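You operate a simulated robot arm through the tools that you are given. There is no shell and no other tool.

The job below is to be done with a simulated robot arm. You get a single attempt, and the scene is never put back.

## Task
Give the wide rod 3 shots of oil and box it.
Fine: the white box; oil it in the grey tray by the oil bottle; swing the spout back.
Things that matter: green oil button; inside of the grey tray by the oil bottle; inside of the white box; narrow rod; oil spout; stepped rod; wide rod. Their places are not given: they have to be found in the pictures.

Only the result counts: the job must be done as asked and must still hold three seconds after the hand-in. Knocking over, shifting, dropping, spilling or breaking anything else fails it.

## Robot
A 7-joint arm with a two-finger parallel gripper, fixed in place. Base frame: the origin is at the foot of the arm, x ahead of it, y to its left, z up; the work surface is at about z = 800. Readings come in mm, degrees, newtons and seconds.
Its first joint turns from -166.0 to 166.0 degrees. Payload 3.43 kg.
Tool frame: the origin (TCP) lies between the finger pads and is the grasp point; the fingertips stand 30 mm ahead of it; z points along the fingers, y is the line along which they close. Largest opening 94 mm; finger width 28, thickness 10; the body of the gripper, 50 by 96 mm, starts 55 mm behind the TCP.
Orientation is told as [roll, pitch, yaw] about the base's x, y, z axes, in that order, counted from this pose: with the fingers straight down and closing along the base's y, the tool's x points along the base's -x, its y along +y and its z along -z.

## Interface
- The arm moves only by the tool drive_tool. Its argument "commands" is a list of rows, each a list of 6 numbers: the shift along the tool's x, y, z in units of 30 mm (1.0 is 30 mm), then the turn, a rotation vector about the tool's x, y, z in units of 4 degrees (1.0 is 4 degrees). In form: [[tx, ty, tz, ax, ay, az], ...]. A call has 1 to 20 rows; each row shifts and turns the commanded pose from where the row before left it, along the tool's axes as they then stand. "grip" is the closure, from 0 (fully open) to 1 (shut), set as the call begins (left out, the last holds). A call with a number of a shift or a turn outside -1 to 1 is refused whole. A row lasts 0.2 s, in which the tool goes at most 50 mm and 8.6 degrees; a call with a longer step from one row to the next is refused whole, and so is a gripper value outside its range. A pose out of reach is approached as far as the arm can. The call stops where the force on the tool passes 40 N (or 10 N more than at its start, if that is more) or the arm is blocked; 0.2 s more then pass. Each finger travels about 45 mm/s and halts on what it meets, pressing with about 38 N; the grip force reading is that of the motor and also rises with nothing between the fingers. The clock runs only during rows and for 0.2 s after the last one: add rows that do not move to give the fingers time. The reply holds the time, the measured pose of the TCP, the force on the tool along the base axes, the opening and the grip force, in the units named above and with some noise, with the torque about the TCP (base axes, N m) and any sound that the robot's microphone picked up.
- Cameras (640 x 400 px; columns grow to the right, rows downward): "scene" is fixed at [45.2, 663.4, 1550.8]; the picture's right is [-0.55, -0.84, 0.00], its down [-0.49, 0.32, -0.81] and it looks along [0.68, -0.44, -0.59] (base axes); focal length 325 px, centre (320, 200). "wrist" rides on the gripper at [76, 14, -103] in the tool frame; the picture's right is [-0.18, 0.98, 0.00], its down [-0.75, -0.14, -0.64] and it looks along [-0.63, -0.12, 0.77] (tool axes); focal length 243 px, centre (320, 200).
- camera(camera): a new picture of that camera. It takes no simulated time.
- lift_body(by): slides the trunk up (or, below 0, down) by that many mm; the arm rides with it, the base frame stays. It gives what a move gives, with no picture.
- point_at(camera, pixels): for up to 12 pixels [column, row] of the newest picture of that camera ("zoom" is the newest enlarged one), the place [x, y, z] in the base frame of the surface seen there, good to about 2 mm, but the place of the scene camera against the robot may be out by one fixed shift of up to 18 mm in any direction. It takes no simulated time.
- enlarge(camera, box): a new picture of the part [left, top, right, bottom] of that camera's present view, enlarged. It takes no simulated time.
- sign_off(): hands the job in; it is judged then, once.

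Leave the gripper open and the arm clear of the work at the hand-in unless told otherwise.

The tools are called after "Request:" by a JSON object that holds its "method" and its "body". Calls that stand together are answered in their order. drive_tool: Moves the arm, as the interface text tells. Its arguments: {"type":"object","properties":{"commands":{"type":"array"},"grip":{"type":"number"}},"required":["commands"]} The other tools are called the same way: lift_body (by) slides the trunk up or down; camera (camera) takes a picture; point_at (camera, pixels) gives the place of the surface under pixels of a picture; enlarge (camera, box) takes an enlarged picture of a part of a camera's view; sign_off () hands the job in.

At the start:

```text
time_s: 0.0
ee_pos: [636.9, 153.6, 1311.2]
tool_rot: [0.0, -0.1, 0.0]
force: [0.5, 0.3, -0.7]
wrist_torque: [-0.02, 0.03, 0.02]
width: 94.0
grasp_force: 0.0
trunk travel left (down, up): [-375.0, 235.0]
```

scene: 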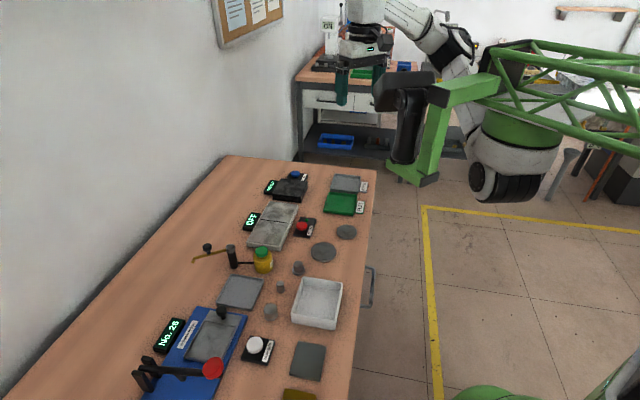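
wrist: 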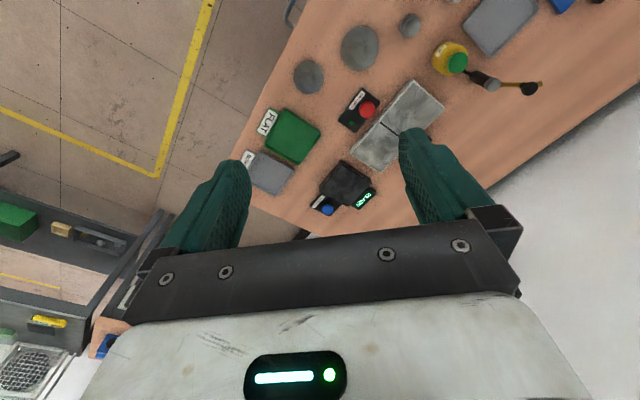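

I start by enlarging the middle of the scene picture: the oil bottle is near (262,260), the grey tray near (240,292), the white box near (317,303), and three small rods near (298,268), (281,288), (271,311).

Request:
{"method": "enlarge", "body": {"camera": "scene", "box": [180, 220, 360, 340]}}

Request:
{"method": "enlarge", "body": {"camera": "scene", "box": [120, 290, 340, 400]}}

```text
3.33 times, centred on (270, 280) of scene
```

zoom: 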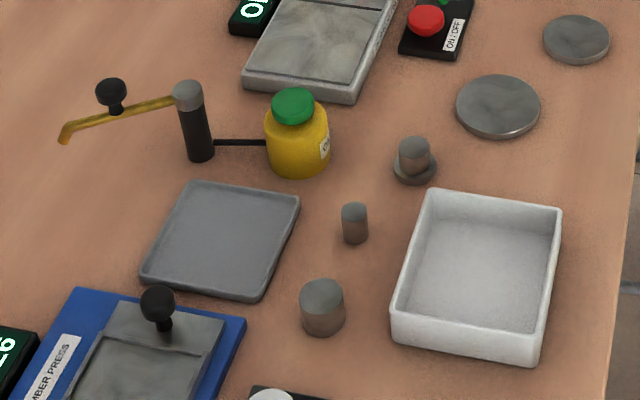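

```text
2.91 times, centred on (230, 345) of scene
```

zoom: 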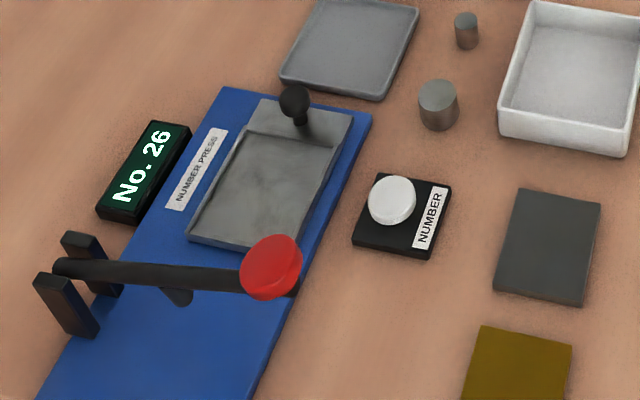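

The wide rod is at zoom (322,307), narrow at (354,222), stepped at (414,160). I take the first enlargement again so that its pixels can be located.

Request:
{"method": "enlarge", "body": {"camera": "scene", "box": [180, 220, 360, 340]}}

```text
3.33 times, centred on (270, 280) of scene
```

zoom: 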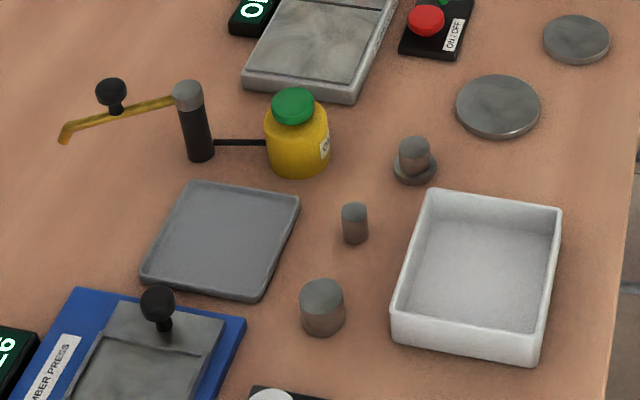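

Now I read the places of the wide rod's top, the tray, the spout parts, the green button and the box corners.

Request:
{"method": "point_at", "body": {"camera": "zoom", "pixels": [[322, 292], [322, 325], [354, 211], [413, 148], [292, 103], [187, 90], [111, 88], [64, 138], [222, 240], [200, 184], [296, 200], [146, 278]]}}

Request:
{"method": "point_at", "body": {"camera": "zoom", "pixels": [[255, 295], [432, 193], [558, 210], [535, 358], [395, 328], [480, 270], [110, 108], [170, 102], [200, 155], [240, 143], [340, 375], [100, 180]]}}

```text
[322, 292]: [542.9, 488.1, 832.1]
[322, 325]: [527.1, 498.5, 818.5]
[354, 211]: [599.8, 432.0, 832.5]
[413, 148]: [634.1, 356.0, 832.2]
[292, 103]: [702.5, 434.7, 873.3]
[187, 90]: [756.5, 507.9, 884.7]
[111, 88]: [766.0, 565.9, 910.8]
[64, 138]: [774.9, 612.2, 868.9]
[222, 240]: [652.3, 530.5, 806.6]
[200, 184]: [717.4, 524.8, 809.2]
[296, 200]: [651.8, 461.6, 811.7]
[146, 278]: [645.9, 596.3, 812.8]
```

```text
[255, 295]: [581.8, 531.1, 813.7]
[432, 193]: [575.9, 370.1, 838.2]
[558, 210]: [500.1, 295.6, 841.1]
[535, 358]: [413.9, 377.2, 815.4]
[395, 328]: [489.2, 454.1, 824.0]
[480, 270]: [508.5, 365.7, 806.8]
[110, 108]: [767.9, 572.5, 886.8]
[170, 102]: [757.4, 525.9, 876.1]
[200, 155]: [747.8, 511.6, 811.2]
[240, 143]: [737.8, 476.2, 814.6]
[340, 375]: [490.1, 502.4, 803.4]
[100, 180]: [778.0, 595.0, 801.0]
```

Spout post is around (753,509), its tip near (775,612), the tray around (650,530). Before moving I check where the wall and table edges are, at scene pixels along the table's back edge and on the wall.

Request:
{"method": "camera", "body": {"camera": "scene"}}

Request:
{"method": "point_at", "body": {"camera": "scene", "pixels": [[225, 158], [140, 250], [40, 355], [100, 150], [20, 250], [376, 170], [347, 395], [30, 370], [200, 100], [180, 180]]}}

```text
taken
```

scene: 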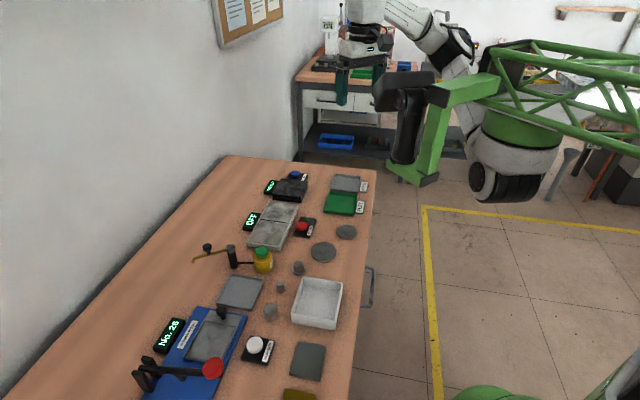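

```text
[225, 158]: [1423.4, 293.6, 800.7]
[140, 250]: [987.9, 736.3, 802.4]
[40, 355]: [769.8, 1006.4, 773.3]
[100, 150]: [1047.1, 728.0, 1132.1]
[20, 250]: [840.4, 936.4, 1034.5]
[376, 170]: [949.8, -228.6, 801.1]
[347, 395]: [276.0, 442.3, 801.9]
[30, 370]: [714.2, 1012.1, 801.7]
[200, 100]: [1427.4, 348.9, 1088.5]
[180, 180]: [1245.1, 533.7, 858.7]
```

The wall is at about x+y = 1775, well away. I now move high up over the near side of the work so that the wrist camera looks down on the tray, rods and bottle: TCP to about (450, 540, 1190).

Request:
{"method": "drive_tool", "body": {"commands": [[0.45, 0.92, 0.29, 0, 0, 0], [0.45, 0.92, 0.29, 0, 0, 0], [0.45, 0.92, 0.29, 0, 0, 0], [0.45, 0.92, 0.29, 0, 0, 0], [0.45, 0.92, 0.29, 0, 0, 0], [0.45, 0.92, 0.29, 0, 0, 0], [0.45, 0.92, 0.29, 0, 0, 0], [0.45, 0.92, 0.29, 0, 0, 0], [0.45, 0.92, 0.29, 0, 0, 0], [0.45, 0.92, 0.29, 0, 0, 0], [0.45, 0.92, 0.29, 0, 0, 0], [0.45, 0.92, 0.29, 0, 0, 0], [0.45, 0.92, 0.29, 0, 0, 0], [0.45, 0.92, 0.29, 0, 0, 0]], "grip": 0}}

Request:
{"method": "camera", "body": {"camera": "wrist"}}

```text
time_s: 2.9
ee_pos: [543.7, 496.2, 1193.2]
tool_rot: [-0.1, 0.4, -9.9]
force: [0.5, 0.2, -1.0]
wrist_torque: [0.02, 0.01, 0.04]
width: 93.9
grasp_force: 0.1
trunk travel left (down, up): [-375.0, 235.0]
stopped in row 14: the arm was blocked; the commanded pose is now the measured one
```

```text
taken
```

wrist: 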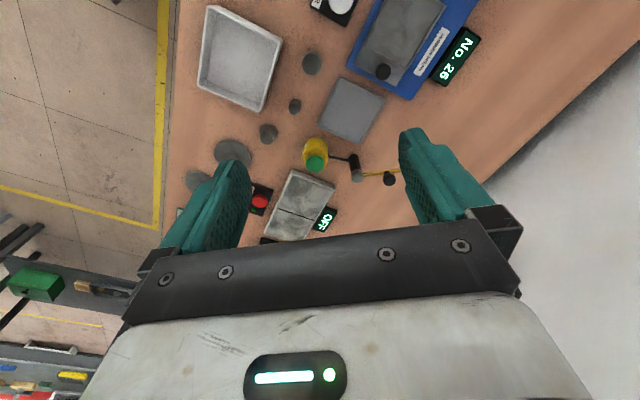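

The arm was blocked at (544,496,1193), turned about -10° in yaw, but the wrist view shows everything: wide rod at (312,63), narrow (295,105), stepped (268,132), tray (352,110), bottle (316,155), spout knob (389,180). I enlarge that part.

Request:
{"method": "enlarge", "body": {"camera": "wrist", "box": [190, 0, 420, 200]}}

```text
2.00 times, centred on (305, 100) of wrist
```

zoom: 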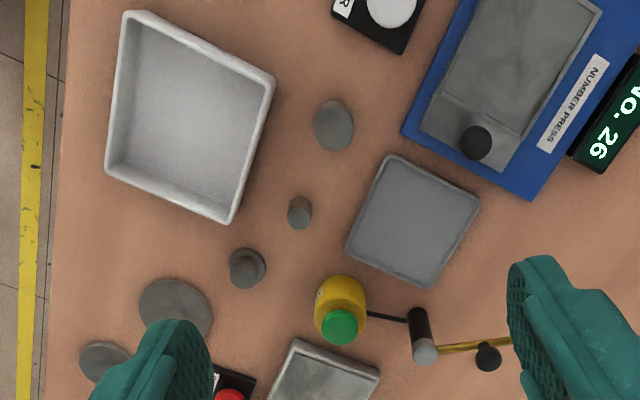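

Request:
{"method": "point_at", "body": {"camera": "zoom", "pixels": [[334, 128], [320, 110], [350, 150], [300, 215], [245, 272], [340, 327], [424, 352], [487, 358], [412, 220], [394, 158], [478, 204], [425, 286]]}}

Request:
{"method": "point_at", "body": {"camera": "zoom", "pixels": [[348, 246], [185, 120], [130, 14], [270, 78], [228, 220], [108, 172], [412, 315], [455, 348], [505, 342], [476, 143], [330, 150], [345, 108]]}}

```text
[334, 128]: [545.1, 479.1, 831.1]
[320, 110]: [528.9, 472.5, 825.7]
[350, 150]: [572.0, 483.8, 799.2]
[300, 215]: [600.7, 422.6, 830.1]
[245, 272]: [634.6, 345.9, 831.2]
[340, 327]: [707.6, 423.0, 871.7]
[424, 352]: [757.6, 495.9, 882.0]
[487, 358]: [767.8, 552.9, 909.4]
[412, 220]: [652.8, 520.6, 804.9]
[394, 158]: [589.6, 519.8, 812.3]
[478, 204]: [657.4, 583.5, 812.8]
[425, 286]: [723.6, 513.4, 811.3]
```

```text
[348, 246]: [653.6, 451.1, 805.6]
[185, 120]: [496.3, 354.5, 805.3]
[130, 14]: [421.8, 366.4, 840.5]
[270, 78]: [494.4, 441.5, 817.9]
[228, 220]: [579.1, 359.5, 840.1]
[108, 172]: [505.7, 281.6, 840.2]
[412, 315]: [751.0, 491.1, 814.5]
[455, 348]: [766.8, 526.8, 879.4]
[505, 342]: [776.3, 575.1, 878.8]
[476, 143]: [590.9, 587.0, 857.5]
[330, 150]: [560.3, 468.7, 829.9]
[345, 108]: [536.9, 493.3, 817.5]
```

The wrist readings differ from the scene's by about (+3,-11,-2), so I use wrist values: wide rod centre about (546,477), top at z≈831; tray centre (656,517), floor 805; box centre (500,361); button (707,423,872); post (757,495); knob (768,553,909). Next I undo the yaw turn and go down above the wide rod.

Request:
{"method": "drive_tool", "body": {"commands": [[0, 0, 0.5, 0, 0, -0.8], [0, 0, 0.5, 0, 0, -0.8], [0, 0, 0.5, 0, 0, -0.87], [0, 0, 1, 0, 0, 0], [0, 0, 1, 0, 0, 0], [0, 0, 1, 0, 0, 0], [0, 0, 1, 0, 0, 0], [0, 0, 1, 0, 0, 0]], "grip": 0.3}}

Request:
{"method": "camera", "body": {"camera": "wrist"}}

```text
time_s: 4.7
ee_pos: [541.0, 495.6, 998.1]
tool_rot: [-0.1, 0.4, 0.2]
force: [-1.1, -0.6, -0.1]
wrist_torque: [0.04, 0.01, -0.02]
width: 65.9
grasp_force: 0.1
trunk travel left (down, up): [-375.0, 235.0]
```

```text
taken
```

wrist: 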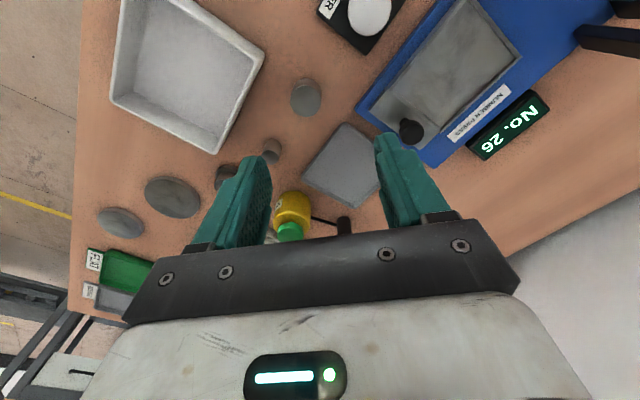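

Yaw is back to 0 and the arm moves freely here. I enlarge the wide rod at (306,98) to fix its centre precisely.

Request:
{"method": "enlarge", "body": {"camera": "wrist", "box": [240, 40, 400, 140]}}

```text
4.00 times, centred on (320, 90) of wrist
```

zoom: 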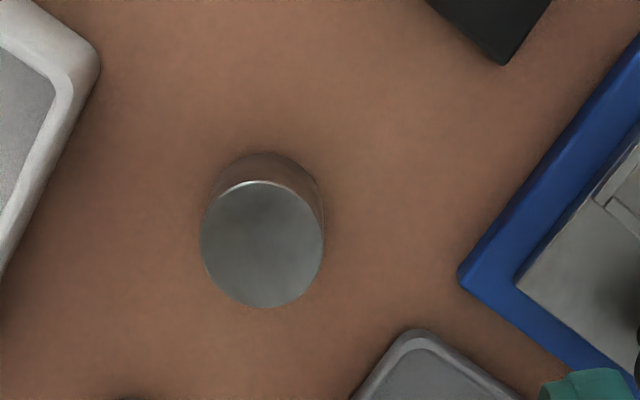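

Request:
{"method": "point_at", "body": {"camera": "zoom", "pixels": [[263, 244], [262, 188], [262, 302], [207, 244], [319, 244], [502, 62], [462, 272], [412, 335], [98, 70], [268, 160]]}}

```text
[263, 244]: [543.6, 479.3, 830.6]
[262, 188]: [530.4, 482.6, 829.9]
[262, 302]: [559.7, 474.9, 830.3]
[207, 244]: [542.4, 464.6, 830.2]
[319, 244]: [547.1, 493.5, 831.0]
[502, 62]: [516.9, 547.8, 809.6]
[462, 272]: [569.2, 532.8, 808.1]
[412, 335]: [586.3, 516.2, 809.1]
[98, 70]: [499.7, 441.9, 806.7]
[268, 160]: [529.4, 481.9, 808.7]
```

Rod centre is (544.7, 479), about 31 mm across, top 830. I move above it with the fingers set to about 52 mm and lower to z≈900 first.

Request:
{"method": "drive_tool", "body": {"commands": [[-0.06, -0.28, 0.5, 0, -0.1, 0], [-0.06, -0.27, 0.5, 0, 0, 0], [0, 0, 0.75, 0, 0, 0], [0, 0, 0.75, 0, 0, 0], [0, 0, 0.75, 0, 0, 0], [0, 0, 0, 0, 0, 0]], "grip": 0.45}}

Request:
{"method": "camera", "body": {"camera": "wrist"}}

```text
time_s: 6.1
ee_pos: [546.2, 479.0, 899.5]
tool_rot: [-0.1, 0.1, 0.1]
force: [-0.2, -0.6, -0.1]
wrist_torque: [0.01, 0.0, 0.0]
width: 51.7
grasp_force: 0.1
trunk travel left (down, up): [-375.0, 235.0]
```

```text
taken
```

wrist: 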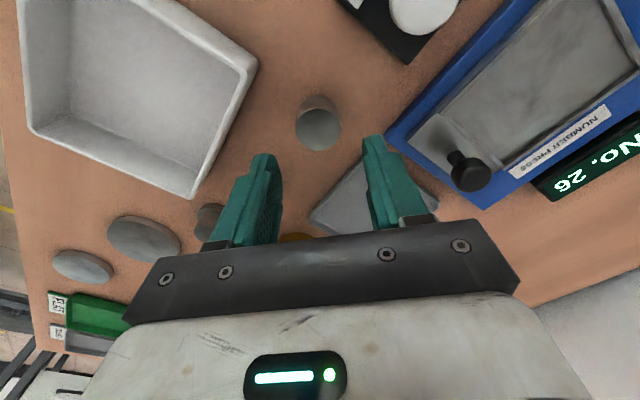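

Request:
{"method": "point_at", "body": {"camera": "wrist", "pixels": [[318, 129], [297, 129], [339, 129], [318, 112], [318, 147]]}}

```text
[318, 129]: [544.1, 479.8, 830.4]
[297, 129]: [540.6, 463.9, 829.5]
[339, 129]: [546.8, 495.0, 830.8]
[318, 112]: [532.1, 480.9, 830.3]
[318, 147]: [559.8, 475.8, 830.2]
```

Rod centre confirmed at (545,479), the tool is right over it. I lower to z≈836 (tips about 6 mm above the table) without closing yet.

Request:
{"method": "drive_tool", "body": {"commands": [[0.04, 0, 0.7, 0, 0, 0], [0, 0, 0.7, 0, 0, 0], [0, 0, 0.4, 0, 0, 0], [0, 0, 0.32, 0, 0, 0], [0, 0, 0, 0, 0, 0]]}}

```text
time_s: 7.3
ee_pos: [543.4, 477.3, 836.5]
tool_rot: [-0.1, 0.0, 0.2]
force: [0.2, 0.6, -0.2]
wrist_torque: [0.0, 0.01, -0.03]
width: 51.8
grasp_force: 0.1
trunk travel left (down, up): [-375.0, 235.0]
```

No contact, in position. I close the fingers on the rod.

Request:
{"method": "drive_tool", "body": {"commands": [[0, 0, 0, 0, 0, 0], [0, 0, 0, 0, 0, 0], [0, 0, 0, 0, 0, 0], [0, 0, 0, 0, 0, 0], [0, 0, 0, 0, 0, 0]], "grip": 1}}

```text
time_s: 8.5
ee_pos: [542.8, 478.9, 836.9]
tool_rot: [-0.1, 0.0, 0.2]
force: [-0.5, -1.1, 0.1]
wrist_torque: [0.02, 0.03, 0.0]
width: 32.8
grasp_force: 38.3
trunk travel left (down, up): [-375.0, 235.0]
```

The rod is held (32.8 mm, 38 N). I lift it straight up about 64 mm.

Request:
{"method": "drive_tool", "body": {"commands": [[0, 0, -0.3, 0, 0, 0], [0, 0, -0.6, 0, 0, 0], [0, 0, -0.6, 0, 0, 0], [0, 0, -0.64, 0, 0, 0], [0, 0, 0, 0, 0, 0]]}}

Request:
{"method": "camera", "body": {"camera": "wrist"}}

```text
time_s: 9.7
ee_pos: [542.7, 477.9, 900.3]
tool_rot: [-0.1, 0.1, 0.2]
force: [-0.3, 0.0, 0.2]
wrist_torque: [-0.03, 0.02, -0.01]
width: 0.0
grasp_force: 32.8
trunk travel left (down, up): [-375.0, 235.0]
```

```text
taken
```

wrist: 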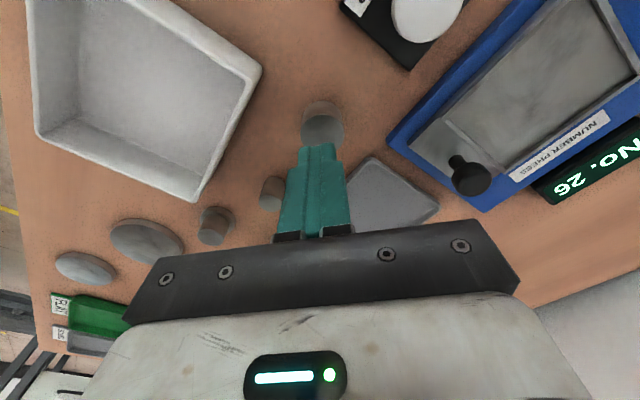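

The fingers closed to 0: the rod slipped and seems to have stayed on the table at (322,122). I look closely at it.

Request:
{"method": "enlarge", "body": {"camera": "wrist", "box": [240, 60, 400, 160]}}

Request:
{"method": "enlarge", "body": {"camera": "scene", "box": [200, 240, 360, 340]}}

```text
4.00 times, centred on (320, 110) of wrist
```

zoom: 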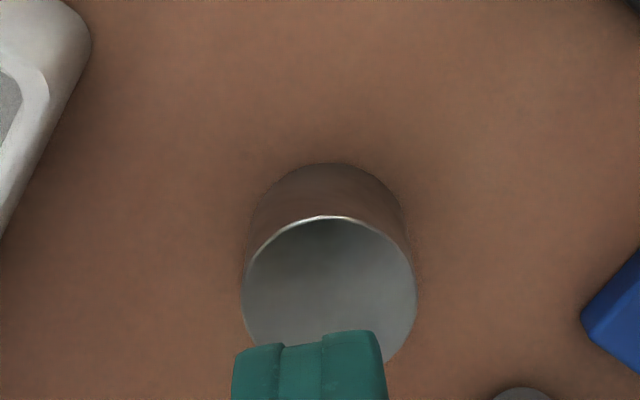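

```text
4.00 times, centred on (280, 290) of scene
```

zoom: 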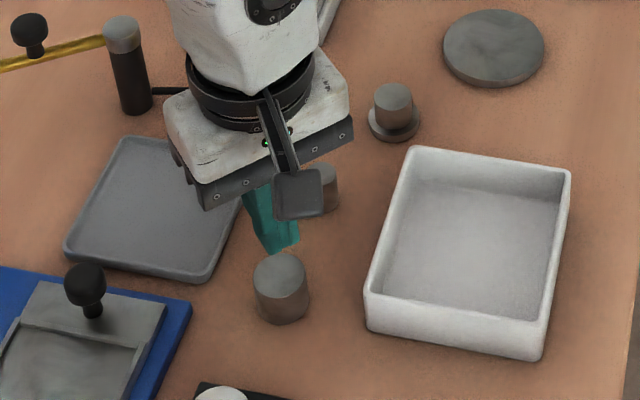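

The rod still stands upright. I measure its centre again in this wrist view before a deeper second grasp.

Request:
{"method": "enlarge", "body": {"camera": "wrist", "box": [240, 60, 400, 160]}}

Request:
{"method": "point_at", "body": {"camera": "zoom", "pixels": [[330, 225], [247, 300], [412, 300], [330, 300], [395, 352], [330, 170], [275, 240]]}}

```text
4.00 times, centred on (320, 110) of wrist
```

zoom: 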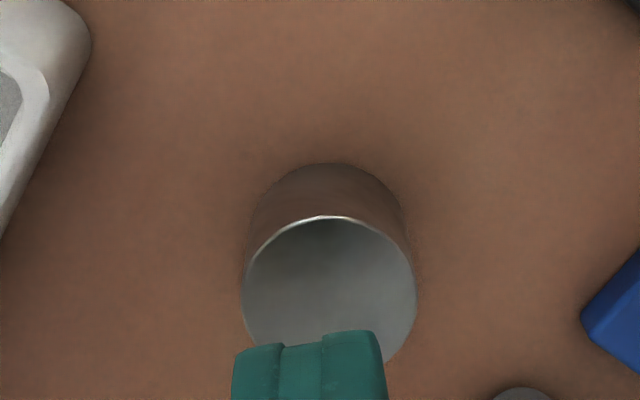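

```text
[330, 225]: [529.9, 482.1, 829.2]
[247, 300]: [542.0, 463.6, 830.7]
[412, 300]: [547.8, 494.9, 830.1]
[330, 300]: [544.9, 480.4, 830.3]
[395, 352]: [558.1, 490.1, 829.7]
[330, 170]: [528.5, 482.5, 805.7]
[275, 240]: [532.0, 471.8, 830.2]
```

The rod is unmoved at (545,479.3). I open to about 52 mm and go back down, deeper this time, to z≈832.

Request:
{"method": "drive_tool", "body": {"commands": [[0, 0, 0, 0, 0, 0], [0, 0, 0, 0, 0, 0], [-0.05, 0.03, 0, 0, 0, 0], [0, 0, 0, 0, 0, 0]], "grip": 0.45}}

Request:
{"method": "drive_tool", "body": {"commands": [[0, 0, 0.7, 0, 0, 0], [0, 0, 0.7, 0, 0, 0], [0, 0, 0.4, 0, 0, 0], [0, 0, 0.3, 0, 0, 0], [0, 0, 0.17, 0, 0, 0], [0, 0, 0, 0, 0, 0]]}}

```text
time_s: 10.7
ee_pos: [544.7, 480.5, 899.9]
tool_rot: [0.0, 0.0, 0.2]
force: [-0.2, -0.5, -1.0]
wrist_torque: [0.02, 0.0, -0.01]
width: 51.7
grasp_force: 0.0
trunk travel left (down, up): [-375.0, 235.0]
```

```text
time_s: 12.1
ee_pos: [544.4, 481.8, 833.5]
tool_rot: [-0.2, 0.1, 0.2]
force: [0.3, 0.1, 0.2]
wrist_torque: [-0.01, 0.0, -0.02]
width: 51.5
grasp_force: 0.0
trunk travel left (down, up): [-375.0, 235.0]
```

Still free of contact at z≈833. I close the fingers again and wait.

Request:
{"method": "drive_tool", "body": {"commands": [[0, 0, 0.03, 0, 0, 0], [0, 0, 0, 0, 0, 0], [0, 0, 0, 0, 0, 0], [0, 0, 0, 0, 0, 0], [0, 0, 0, 0, 0, 0], [0, 0, 0, 0, 0, 0], [0, 0, 0, 0, 0, 0]], "grip": 1}}

Request:
{"method": "enlarge", "body": {"camera": "wrist", "box": [240, 80, 400, 240]}}

Request:
{"method": "enlarge", "body": {"camera": "scene", "box": [220, 260, 320, 340]}}

```text
time_s: 13.7
ee_pos: [544.8, 480.8, 831.9]
tool_rot: [-0.1, -0.1, 0.3]
force: [0.2, -2.4, 2.8]
wrist_torque: [0.0, -0.02, 0.0]
width: 32.9
grasp_force: 38.2
trunk travel left (down, up): [-375.0, 235.0]
```

```text
2.50 times, centred on (320, 160) of wrist
```

zoom: 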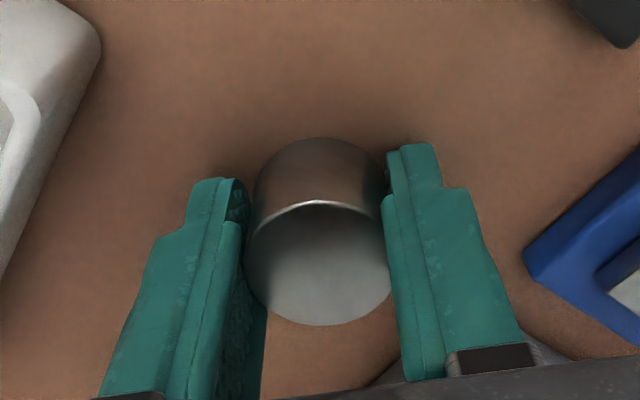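

```text
5.00 times, centred on (270, 300) of scene
```

zoom: 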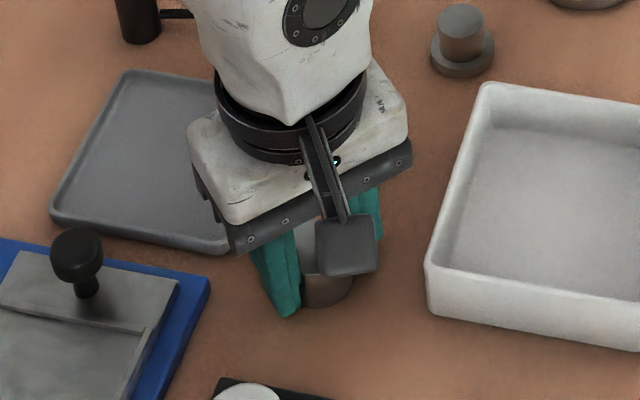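

Gripped at 32.9 mm. I lift just about 6 mm slowly and check.

Request:
{"method": "drive_tool", "body": {"commands": [[0, 0, -0.05, 0, 0, 0], [0, 0, -0.05, 0, 0, 0], [0, 0, -0.05, 0, 0, 0], [0, 0, -0.05, 0, 0, 0], [0, 0, 0, 0, 0, 0]]}}

Request:
{"method": "enlarge", "body": {"camera": "wrist", "box": [240, 80, 400, 240]}}

```text
time_s: 14.9
ee_pos: [544.6, 480.6, 838.1]
tool_rot: [-0.1, 0.0, 0.3]
force: [-0.5, -0.7, -2.6]
wrist_torque: [0.01, 0.02, -0.05]
width: 32.9
grasp_force: 37.9
trunk travel left (down, up): [-375.0, 235.0]
```

```text
2.50 times, centred on (320, 160) of wrist
```

zoom: 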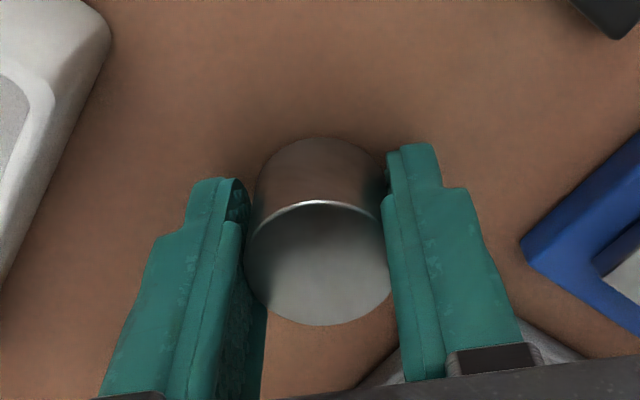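

The rod now comes along (same place between the fingers, about 2.6 N load). I lift on gently another 40 mm.

Request:
{"method": "drive_tool", "body": {"commands": [[0, 0, -0.15, 0, 0, 0], [0, 0, -0.25, 0, 0, 0], [0, 0, -0.3, 0, 0, 0], [0, 0, -0.3, 0, 0, 0], [0, 0, -0.25, 0, 0, 0], [0, 0, -0.15, 0, 0, 0], [0, 0, 0, 0, 0, 0]]}}

Request:
{"method": "enlarge", "body": {"camera": "wrist", "box": [240, 80, 400, 240]}}

```text
time_s: 16.5
ee_pos: [544.9, 481.1, 879.4]
tool_rot: [-0.1, 0.0, 0.2]
force: [-0.1, 0.1, -2.8]
wrist_torque: [0.0, 0.01, -0.01]
width: 32.8
grasp_force: 37.6
trunk travel left (down, up): [-375.0, 235.0]
```

```text
2.50 times, centred on (320, 160) of wrist
```

zoom: 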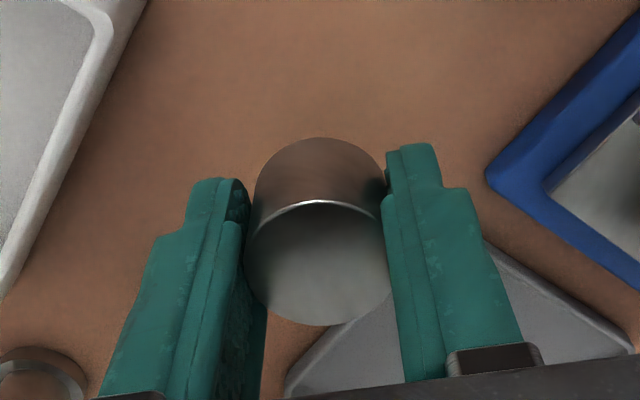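

Held securely. I carry it over to the tray's centre (655,517), staying at this height.

Request:
{"method": "drive_tool", "body": {"commands": [[-0.2, 0.07, 0, 0, 0, 0], [-0.45, 0.15, 0, 0, 0, 0], [-0.55, 0.18, 0, 0, 0, 0], [-0.6, 0.2, 0, 0, 0, 0], [-0.6, 0.2, 0, 0, 0, 0], [-0.55, 0.18, 0, 0, 0, 0], [-0.45, 0.15, 0, 0, 0, 0], [-0.27, 0.08, 0, 0, 0, 0], [0, 0, 0, 0, 0, 0]]}}

Request:
{"method": "camera", "body": {"camera": "wrist"}}

Request:
{"method": "camera", "body": {"camera": "scene"}}

```text
time_s: 18.5
ee_pos: [657.0, 516.5, 879.6]
tool_rot: [-0.1, 0.0, 0.2]
force: [0.3, 0.0, -0.9]
wrist_torque: [-0.02, 0.0, -0.01]
width: 32.8
grasp_force: 37.7
trunk travel left (down, up): [-375.0, 235.0]
```

```text
taken
```

wrist: 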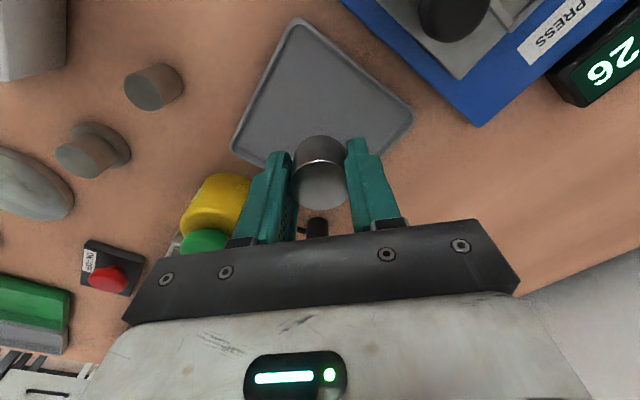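

```text
taken
```

scene: 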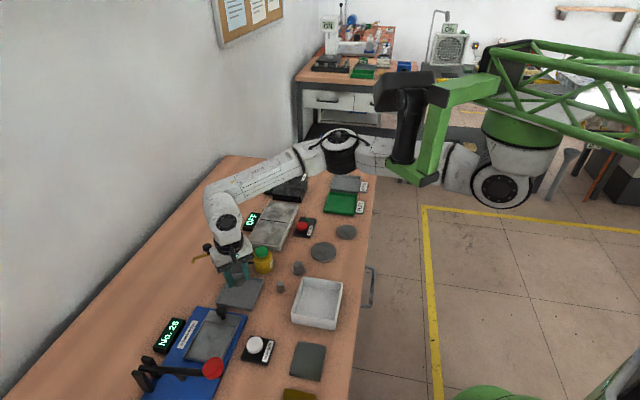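

Request:
{"method": "enlarge", "body": {"camera": "scene", "box": [170, 160, 330, 320]}}

Request:
{"method": "enlarge", "body": {"camera": "wrist", "box": [200, 20, 440, 240]}}

```text
2.50 times, centred on (250, 240) of scene
```

zoom: 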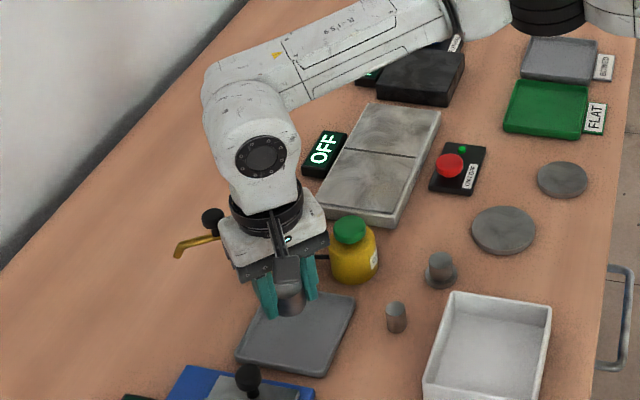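

```text
1.82 times, centred on (320, 130) of wrist
```

zoom: 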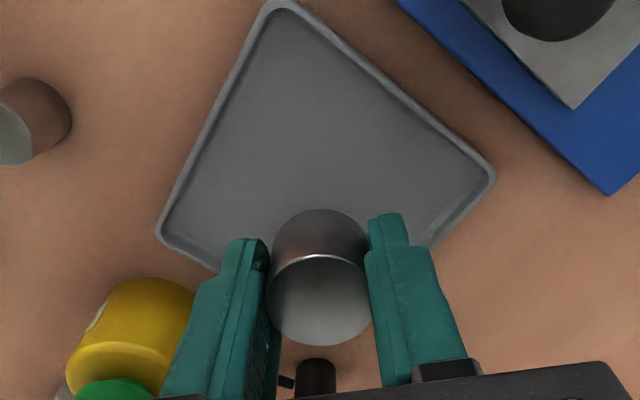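

I check the tray's corners and floor again in this view.

Request:
{"method": "point_at", "body": {"camera": "zoom", "pixels": [[278, 6], [490, 172], [161, 232], [300, 120], [280, 150], [400, 150], [320, 230], [320, 300]]}}

```text
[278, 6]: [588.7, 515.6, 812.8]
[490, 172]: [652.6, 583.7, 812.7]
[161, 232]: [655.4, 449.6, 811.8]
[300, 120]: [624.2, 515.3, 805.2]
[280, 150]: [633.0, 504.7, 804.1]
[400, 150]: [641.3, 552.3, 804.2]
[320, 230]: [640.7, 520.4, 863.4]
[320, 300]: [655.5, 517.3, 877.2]
```

The rod is over the tray's centre, its bottom near 846 against a floor of about 804.5. I lower 38 mm, then creep.

Request:
{"method": "drive_tool", "body": {"commands": [[0, 0, 0.25, 0, 0, 0], [0, 0, 0.35, 0, 0, 0], [0, 0, 0.35, 0, 0, 0], [0, 0, 0.22, 0, 0, 0], [0, 0, 0.1, 0, 0, 0], [0, 0, 0, 0, 0, 0]]}}

```text
time_s: 19.9
ee_pos: [655.8, 516.7, 840.2]
tool_rot: [-0.1, 0.1, 0.2]
force: [0.1, 0.9, -2.0]
wrist_torque: [0.0, -0.02, 0.0]
width: 33.1
grasp_force: 37.5
trunk travel left (down, up): [-375.0, 235.0]
```

Request:
{"method": "drive_tool", "body": {"commands": [[0, 0, 0.04, 0, 0, 0], [0, 0, 0.03, 0, 0, 0], [0, 0, 0, 0, 0, 0]]}}

```text
time_s: 20.7
ee_pos: [655.4, 517.5, 838.8]
tool_rot: [-0.1, -0.1, 0.2]
force: [0.3, -0.3, -2.0]
wrist_torque: [-0.02, -0.01, -0.01]
width: 32.8
grasp_force: 38.3
trunk travel left (down, up): [-375.0, 235.0]
```

Still hanging free (-2 N). I creep 1 mm at a time until the floor carries it.

Request:
{"method": "drive_tool", "body": {"commands": [[0, 0, 0.03, 0, 0, 0], [0, 0, 0, 0, 0, 0]]}}

Request:
{"method": "drive_tool", "body": {"commands": [[0, 0, 0.03, 0, 0, 0], [0, 0, 0, 0, 0, 0]]}}

```text
time_s: 21.3
ee_pos: [655.3, 517.6, 837.9]
tool_rot: [-0.1, 0.0, 0.2]
force: [0.7, 0.1, -2.1]
wrist_torque: [-0.01, -0.02, 0.04]
width: 32.9
grasp_force: 39.0
trunk travel left (down, up): [-375.0, 235.0]
```

```text
time_s: 21.9
ee_pos: [655.6, 517.5, 837.8]
tool_rot: [-0.1, 0.0, 0.2]
force: [-1.2, 0.3, -1.5]
wrist_torque: [-0.01, 0.01, -0.01]
width: 32.9
grasp_force: 37.4
trunk travel left (down, up): [-375.0, 235.0]
```

Request:
{"method": "drive_tool", "body": {"commands": [[0, 0, 0.03, 0, 0, 0], [0, 0, 0, 0, 0, 0]]}}

Request:
{"method": "drive_tool", "body": {"commands": [[0, 0, 0.02, 0, 0, 0], [0, 0, 0, 0, 0, 0]]}}

```text
time_s: 22.5
ee_pos: [655.0, 516.5, 836.7]
tool_rot: [0.0, 0.0, 0.2]
force: [0.8, 1.1, -0.7]
wrist_torque: [0.04, -0.03, 0.0]
width: 33.0
grasp_force: 38.3
trunk travel left (down, up): [-375.0, 235.0]
```

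```text
time_s: 23.1
ee_pos: [655.0, 516.6, 836.5]
tool_rot: [-0.1, 0.1, 0.2]
force: [-0.6, -2.8, 6.5]
wrist_torque: [0.03, 0.11, 0.0]
width: 33.0
grasp_force: 38.1
trunk travel left (down, up): [-375.0, 235.0]
```

The floor now bears the rod (+6.5 N). I open the fingers to about 50 mm and then rise slowly.

Request:
{"method": "drive_tool", "body": {"commands": [[0, 0, 0, 0, 0, 0], [0, 0, 0, 0, 0, 0], [0, 0, 0, 0, 0, 0], [0, 0, -0.2, 0, 0, 0], [0, 0, -0.5, 0, 0, 0], [0, 0, -0.8, 0, 0, 0], [0, 0, -1, 0, 0, 0], [0, 0, -1, 0, 0, 0], [0, 0, -1, 0, 0, 0], [0, 0, 0, 0, 0, 0]], "grip": 0.47}}

Request:
{"method": "camera", "body": {"camera": "wrist"}}

Request:
{"method": "enlarge", "body": {"camera": "scene", "box": [170, 180, 330, 320]}}

```text
time_s: 25.3
ee_pos: [652.5, 516.4, 974.0]
tool_rot: [-0.1, 0.0, 0.3]
force: [0.1, -0.6, -0.4]
wrist_torque: [0.0, -0.02, 0.01]
width: 49.7
grasp_force: 0.2
trunk travel left (down, up): [-375.0, 235.0]
```

```text
taken
```

wrist: 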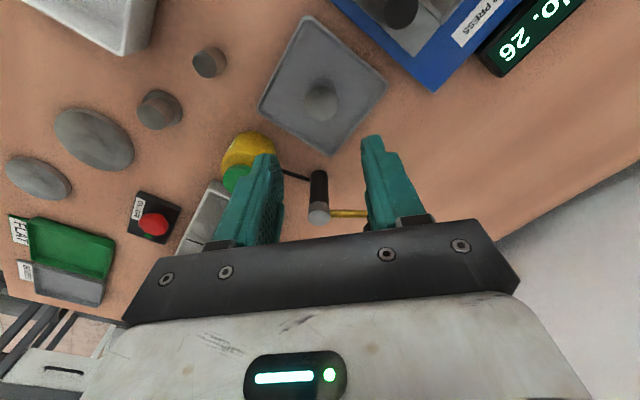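

```text
2.86 times, centred on (250, 250) of scene
```

zoom: 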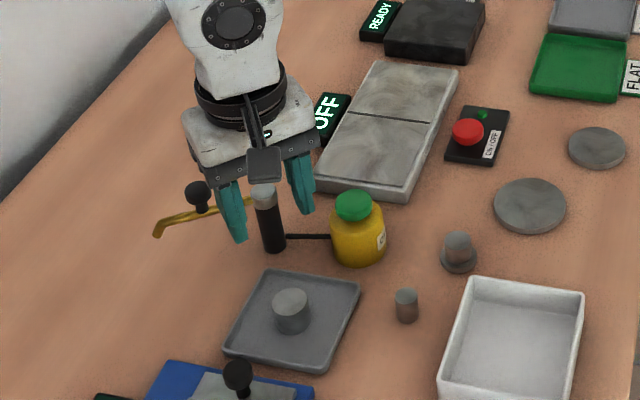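

The rod stands upright in the tray at wrist (321,103). I read its place and the post's, then move for a clear view of the spout.

Request:
{"method": "point_at", "body": {"camera": "wrist", "pixels": [[321, 103], [307, 103], [336, 103], [319, 215], [347, 212], [236, 178], [320, 160]]}}

Request:
{"method": "drive_tool", "body": {"commands": [[0.6, 0.5, -0.6, 0, 0, 0], [0.6, 0.5, -0.6, 0, 0, 0], [0.6, 0.5, -0.6, 0, 0, 0], [0, 0, 0, 0, 0, 0]], "grip": 0}}

Request:
{"method": "camera", "body": {"camera": "wrist"}}

```text
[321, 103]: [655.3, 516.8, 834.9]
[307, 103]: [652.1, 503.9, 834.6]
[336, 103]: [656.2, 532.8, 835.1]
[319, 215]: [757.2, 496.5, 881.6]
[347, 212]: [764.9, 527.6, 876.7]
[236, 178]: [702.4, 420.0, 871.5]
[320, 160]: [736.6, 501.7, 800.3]
```

```text
time_s: 26.3
ee_pos: [599.1, 561.7, 1026.1]
tool_rot: [-0.1, 0.1, 0.3]
force: [-0.2, -0.3, 0.1]
wrist_torque: [-0.03, 0.02, 0.01]
width: 93.8
grasp_force: 0.0
trunk travel left (down, up): [-375.0, 235.0]
```

```text
taken
```

wrist: 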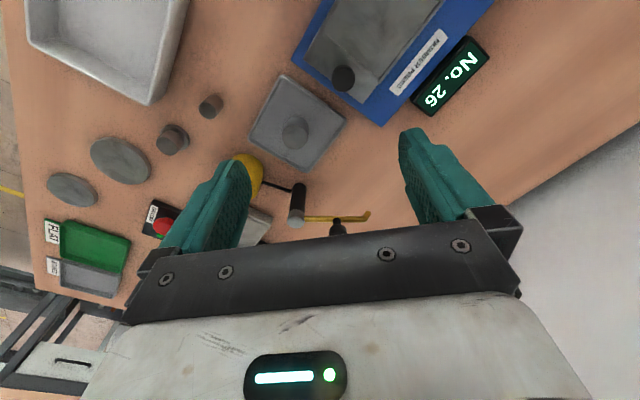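

Now the whole spout is visible: post cap (297,222), knob (337,229), tip (367,217). I enlarge it.

Request:
{"method": "enlarge", "body": {"camera": "wrist", "box": [270, 170, 390, 245]}}

Request:
{"method": "point_at", "body": {"camera": "zoom", "pixels": [[145, 285], [515, 220], [360, 300], [355, 320], [230, 260], [430, 258], [500, 250], [520, 212], [300, 263]]}}

```text
5.33 times, centred on (330, 208) of wrist
```

zoom: 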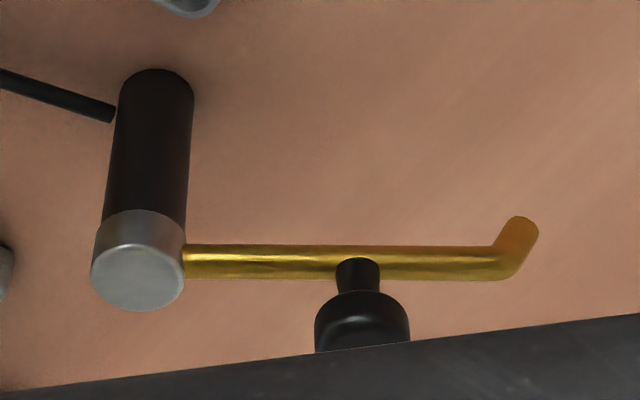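

```text
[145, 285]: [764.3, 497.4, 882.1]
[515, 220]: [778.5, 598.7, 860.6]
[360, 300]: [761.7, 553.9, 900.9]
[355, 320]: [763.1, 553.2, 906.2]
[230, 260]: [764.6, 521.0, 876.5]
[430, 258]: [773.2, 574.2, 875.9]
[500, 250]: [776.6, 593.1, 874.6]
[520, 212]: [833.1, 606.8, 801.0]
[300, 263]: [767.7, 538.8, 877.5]
```

Spout line: pivot about (761,496), knob about (768,553) with top at z≈909, tip about (779,599,860); swinging it about +89° brings the tip over the rod at (655,517). I will straddle the knob with the fingers across the bar, so I first try turning the tool by about -80° in yaw up here in free air.

Request:
{"method": "drive_tool", "body": {"commands": [[0, 0, 0, 0, 0, 1], [0, 0, 0, 0, 0, 1], [0, 0, 0, 0, 0, 1], [0, 0, 0, 0, 0, 1], [0, 0, 0, 0, 0, 1], [0, 0, 0, 0, 0, 1], [0, 0, 0, 0, 0, 1], [0, 0, 0, 0, 0, 1], [0, 0, 0, 0, 0, 1], [0, 0, 0, 0, 0, 1], [0, 0, 0, 0, 0, 1], [0, 0, 0, 0, 0, 1], [0, 0, 0, 0, 0, 1], [0, 0, 0, 0, 0, 1], [0, 0, 0, 0, 0, 1], [0, 0, 0, 0, 0, 1], [0, 0, 0, 0, 0, 1], [0, 0, 0, 0, 0, 1], [0, 0, 0, 0, 0, 1], [0, 0, 0, 0, 0, 1]], "grip": 0.5}}

```text
time_s: 30.5
ee_pos: [601.1, 562.2, 1024.4]
tool_rot: [0.0, -0.1, -79.9]
force: [-1.4, -0.5, 0.1]
wrist_torque: [0.04, 0.03, 0.01]
width: 47.1
grasp_force: 0.1
trunk travel left (down, up): [-375.0, 235.0]
```

The turn works. I turn the last 20° to -99.5° and move across above the knob at (768,553), staying at z≈1024.

Request:
{"method": "drive_tool", "body": {"commands": [[0, 0, 0, 0, 0, 0.98], [0, 0, 0, 0, 0, 0.98], [0, 0, 0, 0, 0, 0.98], [0, 0, 0, 0, 0, 0.98], [0, 0, 0, 0, 0, 0.98], [0.078, 0.696, 0, 0, 0, 0], [0.078, 0.696, 0, 0, 0, 0], [0.078, 0.696, 0, 0, 0, 0], [0.078, 0.696, 0, 0, 0, 0], [0.078, 0.696, 0, 0, 0, 0], [0.078, 0.696, 0, 0, 0, 0], [0.078, 0.696, 0, 0, 0, 0], [0.078, 0.696, 0, 0, 0, 0], [0, 0, 0, 0, 0, 0]]}}

Request:
{"method": "camera", "body": {"camera": "wrist"}}

Request:
{"method": "enlarge", "body": {"camera": "scene", "box": [150, 160, 330, 320]}}

```text
time_s: 33.4
ee_pos: [843.7, 476.6, 1024.7]
tool_rot: [0.1, -0.2, -108.1]
force: [-0.2, 2.1, -0.8]
wrist_torque: [-0.06, -0.07, -0.02]
width: 47.0
grasp_force: 0.1
out of reach, approached as far as the arm can: row 13
trunk travel left (down, up): [-375.0, 235.0]
stopped in row 14: the arm was blocked; the commanded pose is now the measured one
```

```text
taken
```

wrist: 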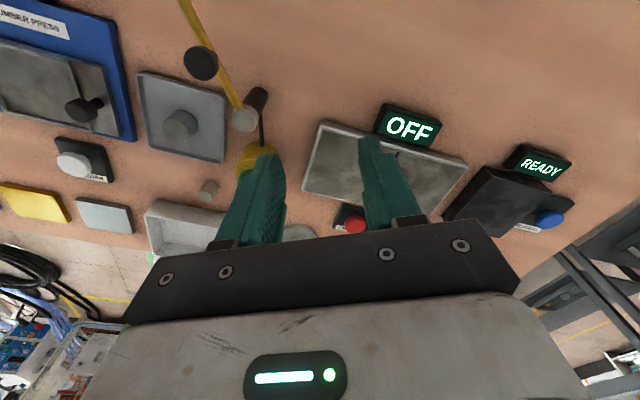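

```text
2.50 times, centred on (240, 240) of scene
```

zoom: 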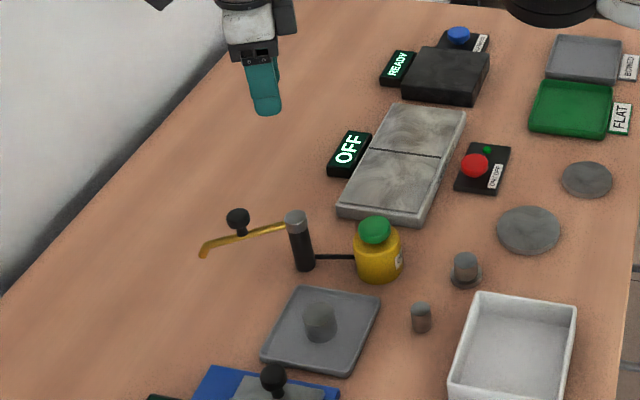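

The arm ended at (844,477) with yaw -108°: this yaw is beyond the wrist's range there. Nothing was touched (all at z≈1024). I turn the other way instead, toward yaw +80.5°, which does the same straddling; first 80° back in place.

Request:
{"method": "drive_tool", "body": {"commands": [[0, 0, 0, 0, 0, -1], [0, 0, 0, 0, 0, -1], [0, 0, 0, 0, 0, -1], [0, 0, 0, 0, 0, -1], [0, 0, 0, 0, 0, -1], [0, 0, 0, 0, 0, -1], [0, 0, 0, 0, 0, -1], [0, 0, 0, 0, 0, -1], [0, 0, 0, 0, 0, -1], [0, 0, 0, 0, 0, -1], [0, 0, 0, 0, 0, -1], [0, 0, 0, 0, 0, -1], [0, 0, 0, 0, 0, -1], [0, 0, 0, 0, 0, -1], [0, 0, 0, 0, 0, -1], [0, 0, 0, 0, 0, -1], [0, 0, 0, 0, 0, -1], [0, 0, 0, 0, 0, -1], [0, 0, 0, 0, 0, -1], [0, 0, 0, 0, 0, -1]]}}

```text
time_s: 37.6
ee_pos: [843.9, 477.5, 1024.1]
tool_rot: [-0.1, 0.0, -28.0]
force: [1.1, 0.5, 0.4]
wrist_torque: [0.03, -0.02, -0.02]
width: 46.8
grasp_force: 0.1
trunk travel left (down, up): [-375.0, 235.0]
```

Good, tracking exactly. Another 80° in place.

Request:
{"method": "drive_tool", "body": {"commands": [[0, 0, 0, 0, 0, -1], [0, 0, 0, 0, 0, -1], [0, 0, 0, 0, 0, -1], [0, 0, 0, 0, 0, -1], [0, 0, 0, 0, 0, -1], [0, 0, 0, 0, 0, -1], [0, 0, 0, 0, 0, -1], [0, 0, 0, 0, 0, -1], [0, 0, 0, 0, 0, -1], [0, 0, 0, 0, 0, -1], [0, 0, 0, 0, 0, -1], [0, 0, 0, 0, 0, -1], [0, 0, 0, 0, 0, -1], [0, 0, 0, 0, 0, -1], [0, 0, 0, 0, 0, -1], [0, 0, 0, 0, 0, -1], [0, 0, 0, 0, 0, -1], [0, 0, 0, 0, 0, -1], [0, 0, 0, 0, 0, -1], [0, 0, 0, 0, 0, -1]]}}

```text
time_s: 41.8
ee_pos: [824.9, 451.7, 1013.7]
tool_rot: [0.0, 0.5, 47.1]
force: [0.9, 0.5, -0.2]
wrist_torque: [0.0, 0.0, 0.04]
width: 46.7
grasp_force: 0.1
out of reach, approached as far as the arm can: row 17, 18, 19, 20
trunk travel left (down, up): [-375.0, 235.0]
```

It fell short at yaw 47° out at this radius. Before going on I look at the arm's posture.

Request:
{"method": "camera", "body": {"camera": "scene"}}

```text
taken
```

scene: 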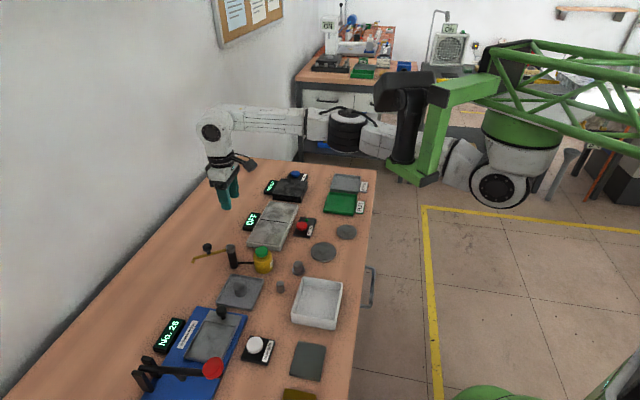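

Nothing is touched and the table is in order. I draw the tool inward toward (670,380) at the same height, where there is more freedom for the turn.

Request:
{"method": "drive_tool", "body": {"commands": [[0.88, 0.37, 0, 0, 0, 0], [0.88, 0.37, 0, 0, 0, 0], [0.88, 0.37, 0, 0, 0, 0], [0.88, 0.37, 0, 0, 0, 0], [0.88, 0.37, 0, 0, 0, 0], [0.88, 0.37, 0, 0, 0, 0], [0.88, 0.37, 0, 0, 0, 0], [0, 0, 0, 0, 0, 0]]}}

```text
time_s: 43.6
ee_pos: [642.8, 369.8, 1015.4]
tool_rot: [0.0, 0.4, 47.0]
force: [0.2, 0.8, -0.1]
wrist_torque: [0.02, -0.01, 0.01]
width: 46.9
grasp_force: 0.0
trunk travel left (down, up): [-375.0, 235.0]
```

It moves freely. Now the remaining turn to yaw +80.5°.

Request:
{"method": "drive_tool", "body": {"commands": [[0, 0, 0, 0, 0, -0.93], [0, 0, 0, 0, 0, -0.93], [0, 0, 0, 0, 0, -0.93], [0, 0, 0, 0, 0, -0.93], [0, 0, 0, 0, 0, -0.93], [0, 0, 0, 0, 0, -0.93], [0, 0, 0, 0, 0, -0.93], [0, 0, 0, 0, 0, -0.93], [0, 0, 0, 0, 0, -0.93], [0, 0, 0, 0, 0, 0]]}}

```text
time_s: 45.8
ee_pos: [642.2, 369.6, 1014.9]
tool_rot: [0.2, 0.3, 80.4]
force: [0.2, 0.7, -0.1]
wrist_torque: [-0.06, 0.0, -0.01]
width: 46.8
grasp_force: 0.1
trunk travel left (down, up): [-375.0, 235.0]
```

Yaw 80.4° reached. Now across to above the knob, at about (768,553,990).

Request:
{"method": "drive_tool", "body": {"commands": [[-0.84, -0.39, 0.1, 0, 0, 0], [-0.84, -0.39, 0.1, 0, 0, 0], [-0.84, -0.39, 0.1, 0, 0, 0], [-0.84, -0.39, 0.1, 0, 0, 0], [-0.84, -0.39, 0.1, 0, 0, 0], [-0.84, -0.39, 0.1, 0, 0, 0], [-0.84, -0.39, 0.1, 0, 0, 0], [-0.84, -0.39, 0.1, 0, 0, 0], [0, 0, 0, 0, 0, 0]]}}

Request:
{"method": "camera", "body": {"camera": "wrist"}}

Request:
{"method": "camera", "body": {"camera": "scene"}}

```text
time_s: 47.8
ee_pos: [677.0, 419.9, 1008.1]
tool_rot: [0.1, 0.3, 80.2]
force: [-0.1, 0.8, 0.1]
wrist_torque: [-0.02, 0.0, 0.04]
width: 47.2
grasp_force: 0.0
out of reach, approached as far as the arm can: row 3, 4, 5, 6, 7, 8
trunk travel left (down, up): [-375.0, 235.0]
```

```text
taken
```

wrist: 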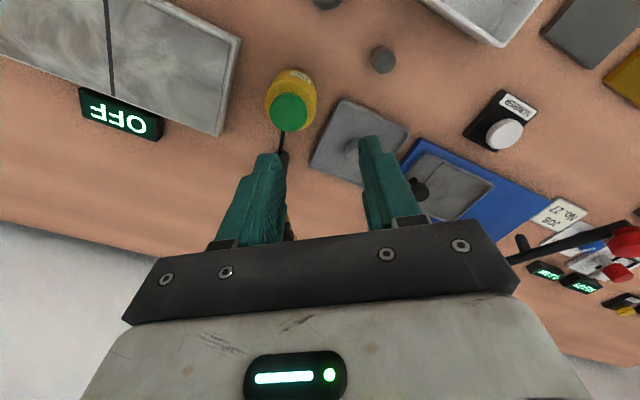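

```text
taken
```

scene: 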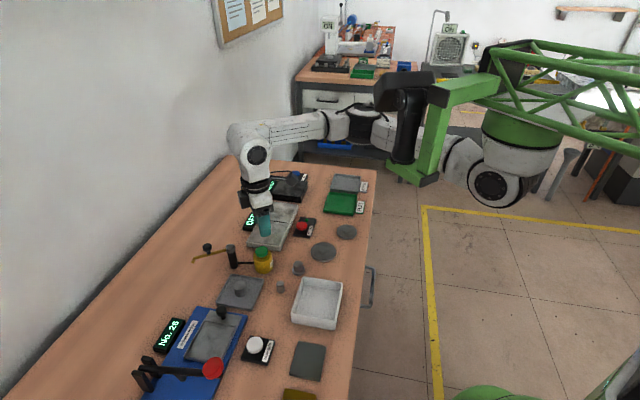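

At yaw +80° the arm does not reach that far out. The comfortable range at this radius is yaw about -100° to +40°, so I will use yaw from about -80° (start) turning to about -12° (end) while swinging. I turn back 80° here first.

Request:
{"method": "drive_tool", "body": {"commands": [[0, 0, 0, 0, 0, 1], [0, 0, 0, 0, 0, 1], [0, 0, 0, 0, 0, 1], [0, 0, 0, 0, 0, 1], [0, 0, 0, 0, 0, 1], [0, 0, 0, 0, 0, 1], [0, 0, 0, 0, 0, 1], [0, 0, 0, 0, 0, 1], [0, 0, 0, 0, 0, 1], [0, 0, 0, 0, 0, 1], [0, 0, 0, 0, 0, 1], [0, 0, 0, 0, 0, 1], [0, 0, 0, 0, 0, 1], [0, 0, 0, 0, 0, 1], [0, 0, 0, 0, 0, 1], [0, 0, 0, 0, 0, 1], [0, 0, 0, 0, 0, 1], [0, 0, 0, 0, 0, 1], [0, 0, 0, 0, 0, 1], [0, 0, 0, 0, 0, 1]]}}

```text
time_s: 52.0
ee_pos: [676.1, 420.5, 1009.1]
tool_rot: [-0.4, 0.3, 0.4]
force: [0.7, 0.0, -0.1]
wrist_torque: [0.0, -0.02, 0.01]
width: 47.2
grasp_force: 0.0
trunk travel left (down, up): [-375.0, 235.0]
```

Yaw is 0 again. I turn to about -40° and move over the knob, still at z≈1009.

Request:
{"method": "drive_tool", "body": {"commands": [[0, 0, 0, 0, 0, 1], [0, 0, 0, 0, 0, 1], [0, 0, 0, 0, 0, 1], [0, 0, 0, 0, 0, 1], [0, 0, 0, 0, 0, 1], [0, 0, 0, 0, 0, 1], [0, 0, 0, 0, 0, 1], [0, 0, 0, 0, 0, 1], [0, 0, 0, 0, 0, 1], [0, 0, 0, 0, 0, 1], [0.06, 0.667, 0, 0, 0, 0], [0.06, 0.667, 0, 0, 0, 0], [0.06, 0.667, 0, 0, 0, 0], [0.06, 0.667, 0, 0, 0, 0], [0.06, 0.667, 0, 0, 0, 0], [0.06, 0.667, 0, 0, 0, 0], [0.06, 0.667, 0, 0, 0, 0], [0.06, 0.667, 0, 0, 0, 0], [0, 0, 0, 0, 0, 0]]}}

Request:
{"method": "camera", "body": {"camera": "wrist"}}

```text
time_s: 56.0
ee_pos: [842.9, 476.3, 1002.6]
tool_rot: [-0.7, 0.2, -48.2]
force: [-0.9, 0.2, -0.8]
wrist_torque: [-0.02, 0.04, -0.02]
width: 47.0
grasp_force: 0.0
out of reach, approached as far as the arm can: row 18
trunk travel left (down, up): [-375.0, 235.0]
stopped in row 19: the arm was blocked; the commanded pose is now the measured one
```

```text
taken
```

wrist: 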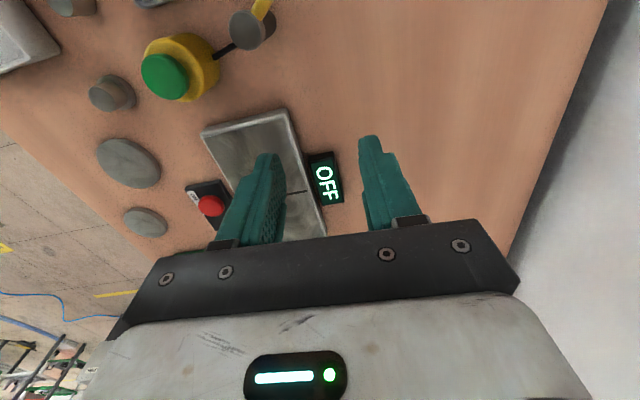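

Again the arm was thrown to (843,476) as it neared (767,553), as if something stops joint 1 swinging further left. I look at the posture and locate the arm's parts and the green structure.

Request:
{"method": "camera", "body": {"camera": "scene"}}

Request:
{"method": "point_at", "body": {"camera": "scene", "pixels": [[215, 130], [260, 122], [310, 124], [345, 130], [380, 140], [430, 140], [400, 110], [425, 175], [465, 170], [500, 200], [490, 60], [560, 70]]}}

```text
taken
```

scene: 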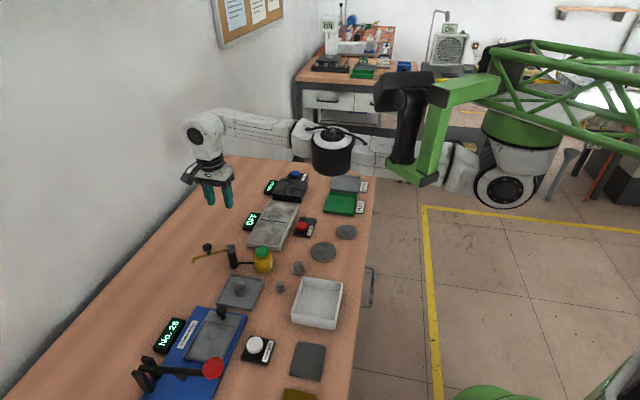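

```text
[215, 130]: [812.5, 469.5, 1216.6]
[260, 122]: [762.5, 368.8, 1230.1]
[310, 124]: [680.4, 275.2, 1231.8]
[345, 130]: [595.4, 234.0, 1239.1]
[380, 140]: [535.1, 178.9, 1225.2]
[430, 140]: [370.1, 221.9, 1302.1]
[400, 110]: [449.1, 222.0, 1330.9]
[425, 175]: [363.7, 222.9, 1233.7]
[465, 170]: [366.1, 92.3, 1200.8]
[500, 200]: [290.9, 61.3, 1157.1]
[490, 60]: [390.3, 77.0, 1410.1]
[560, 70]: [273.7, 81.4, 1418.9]
```

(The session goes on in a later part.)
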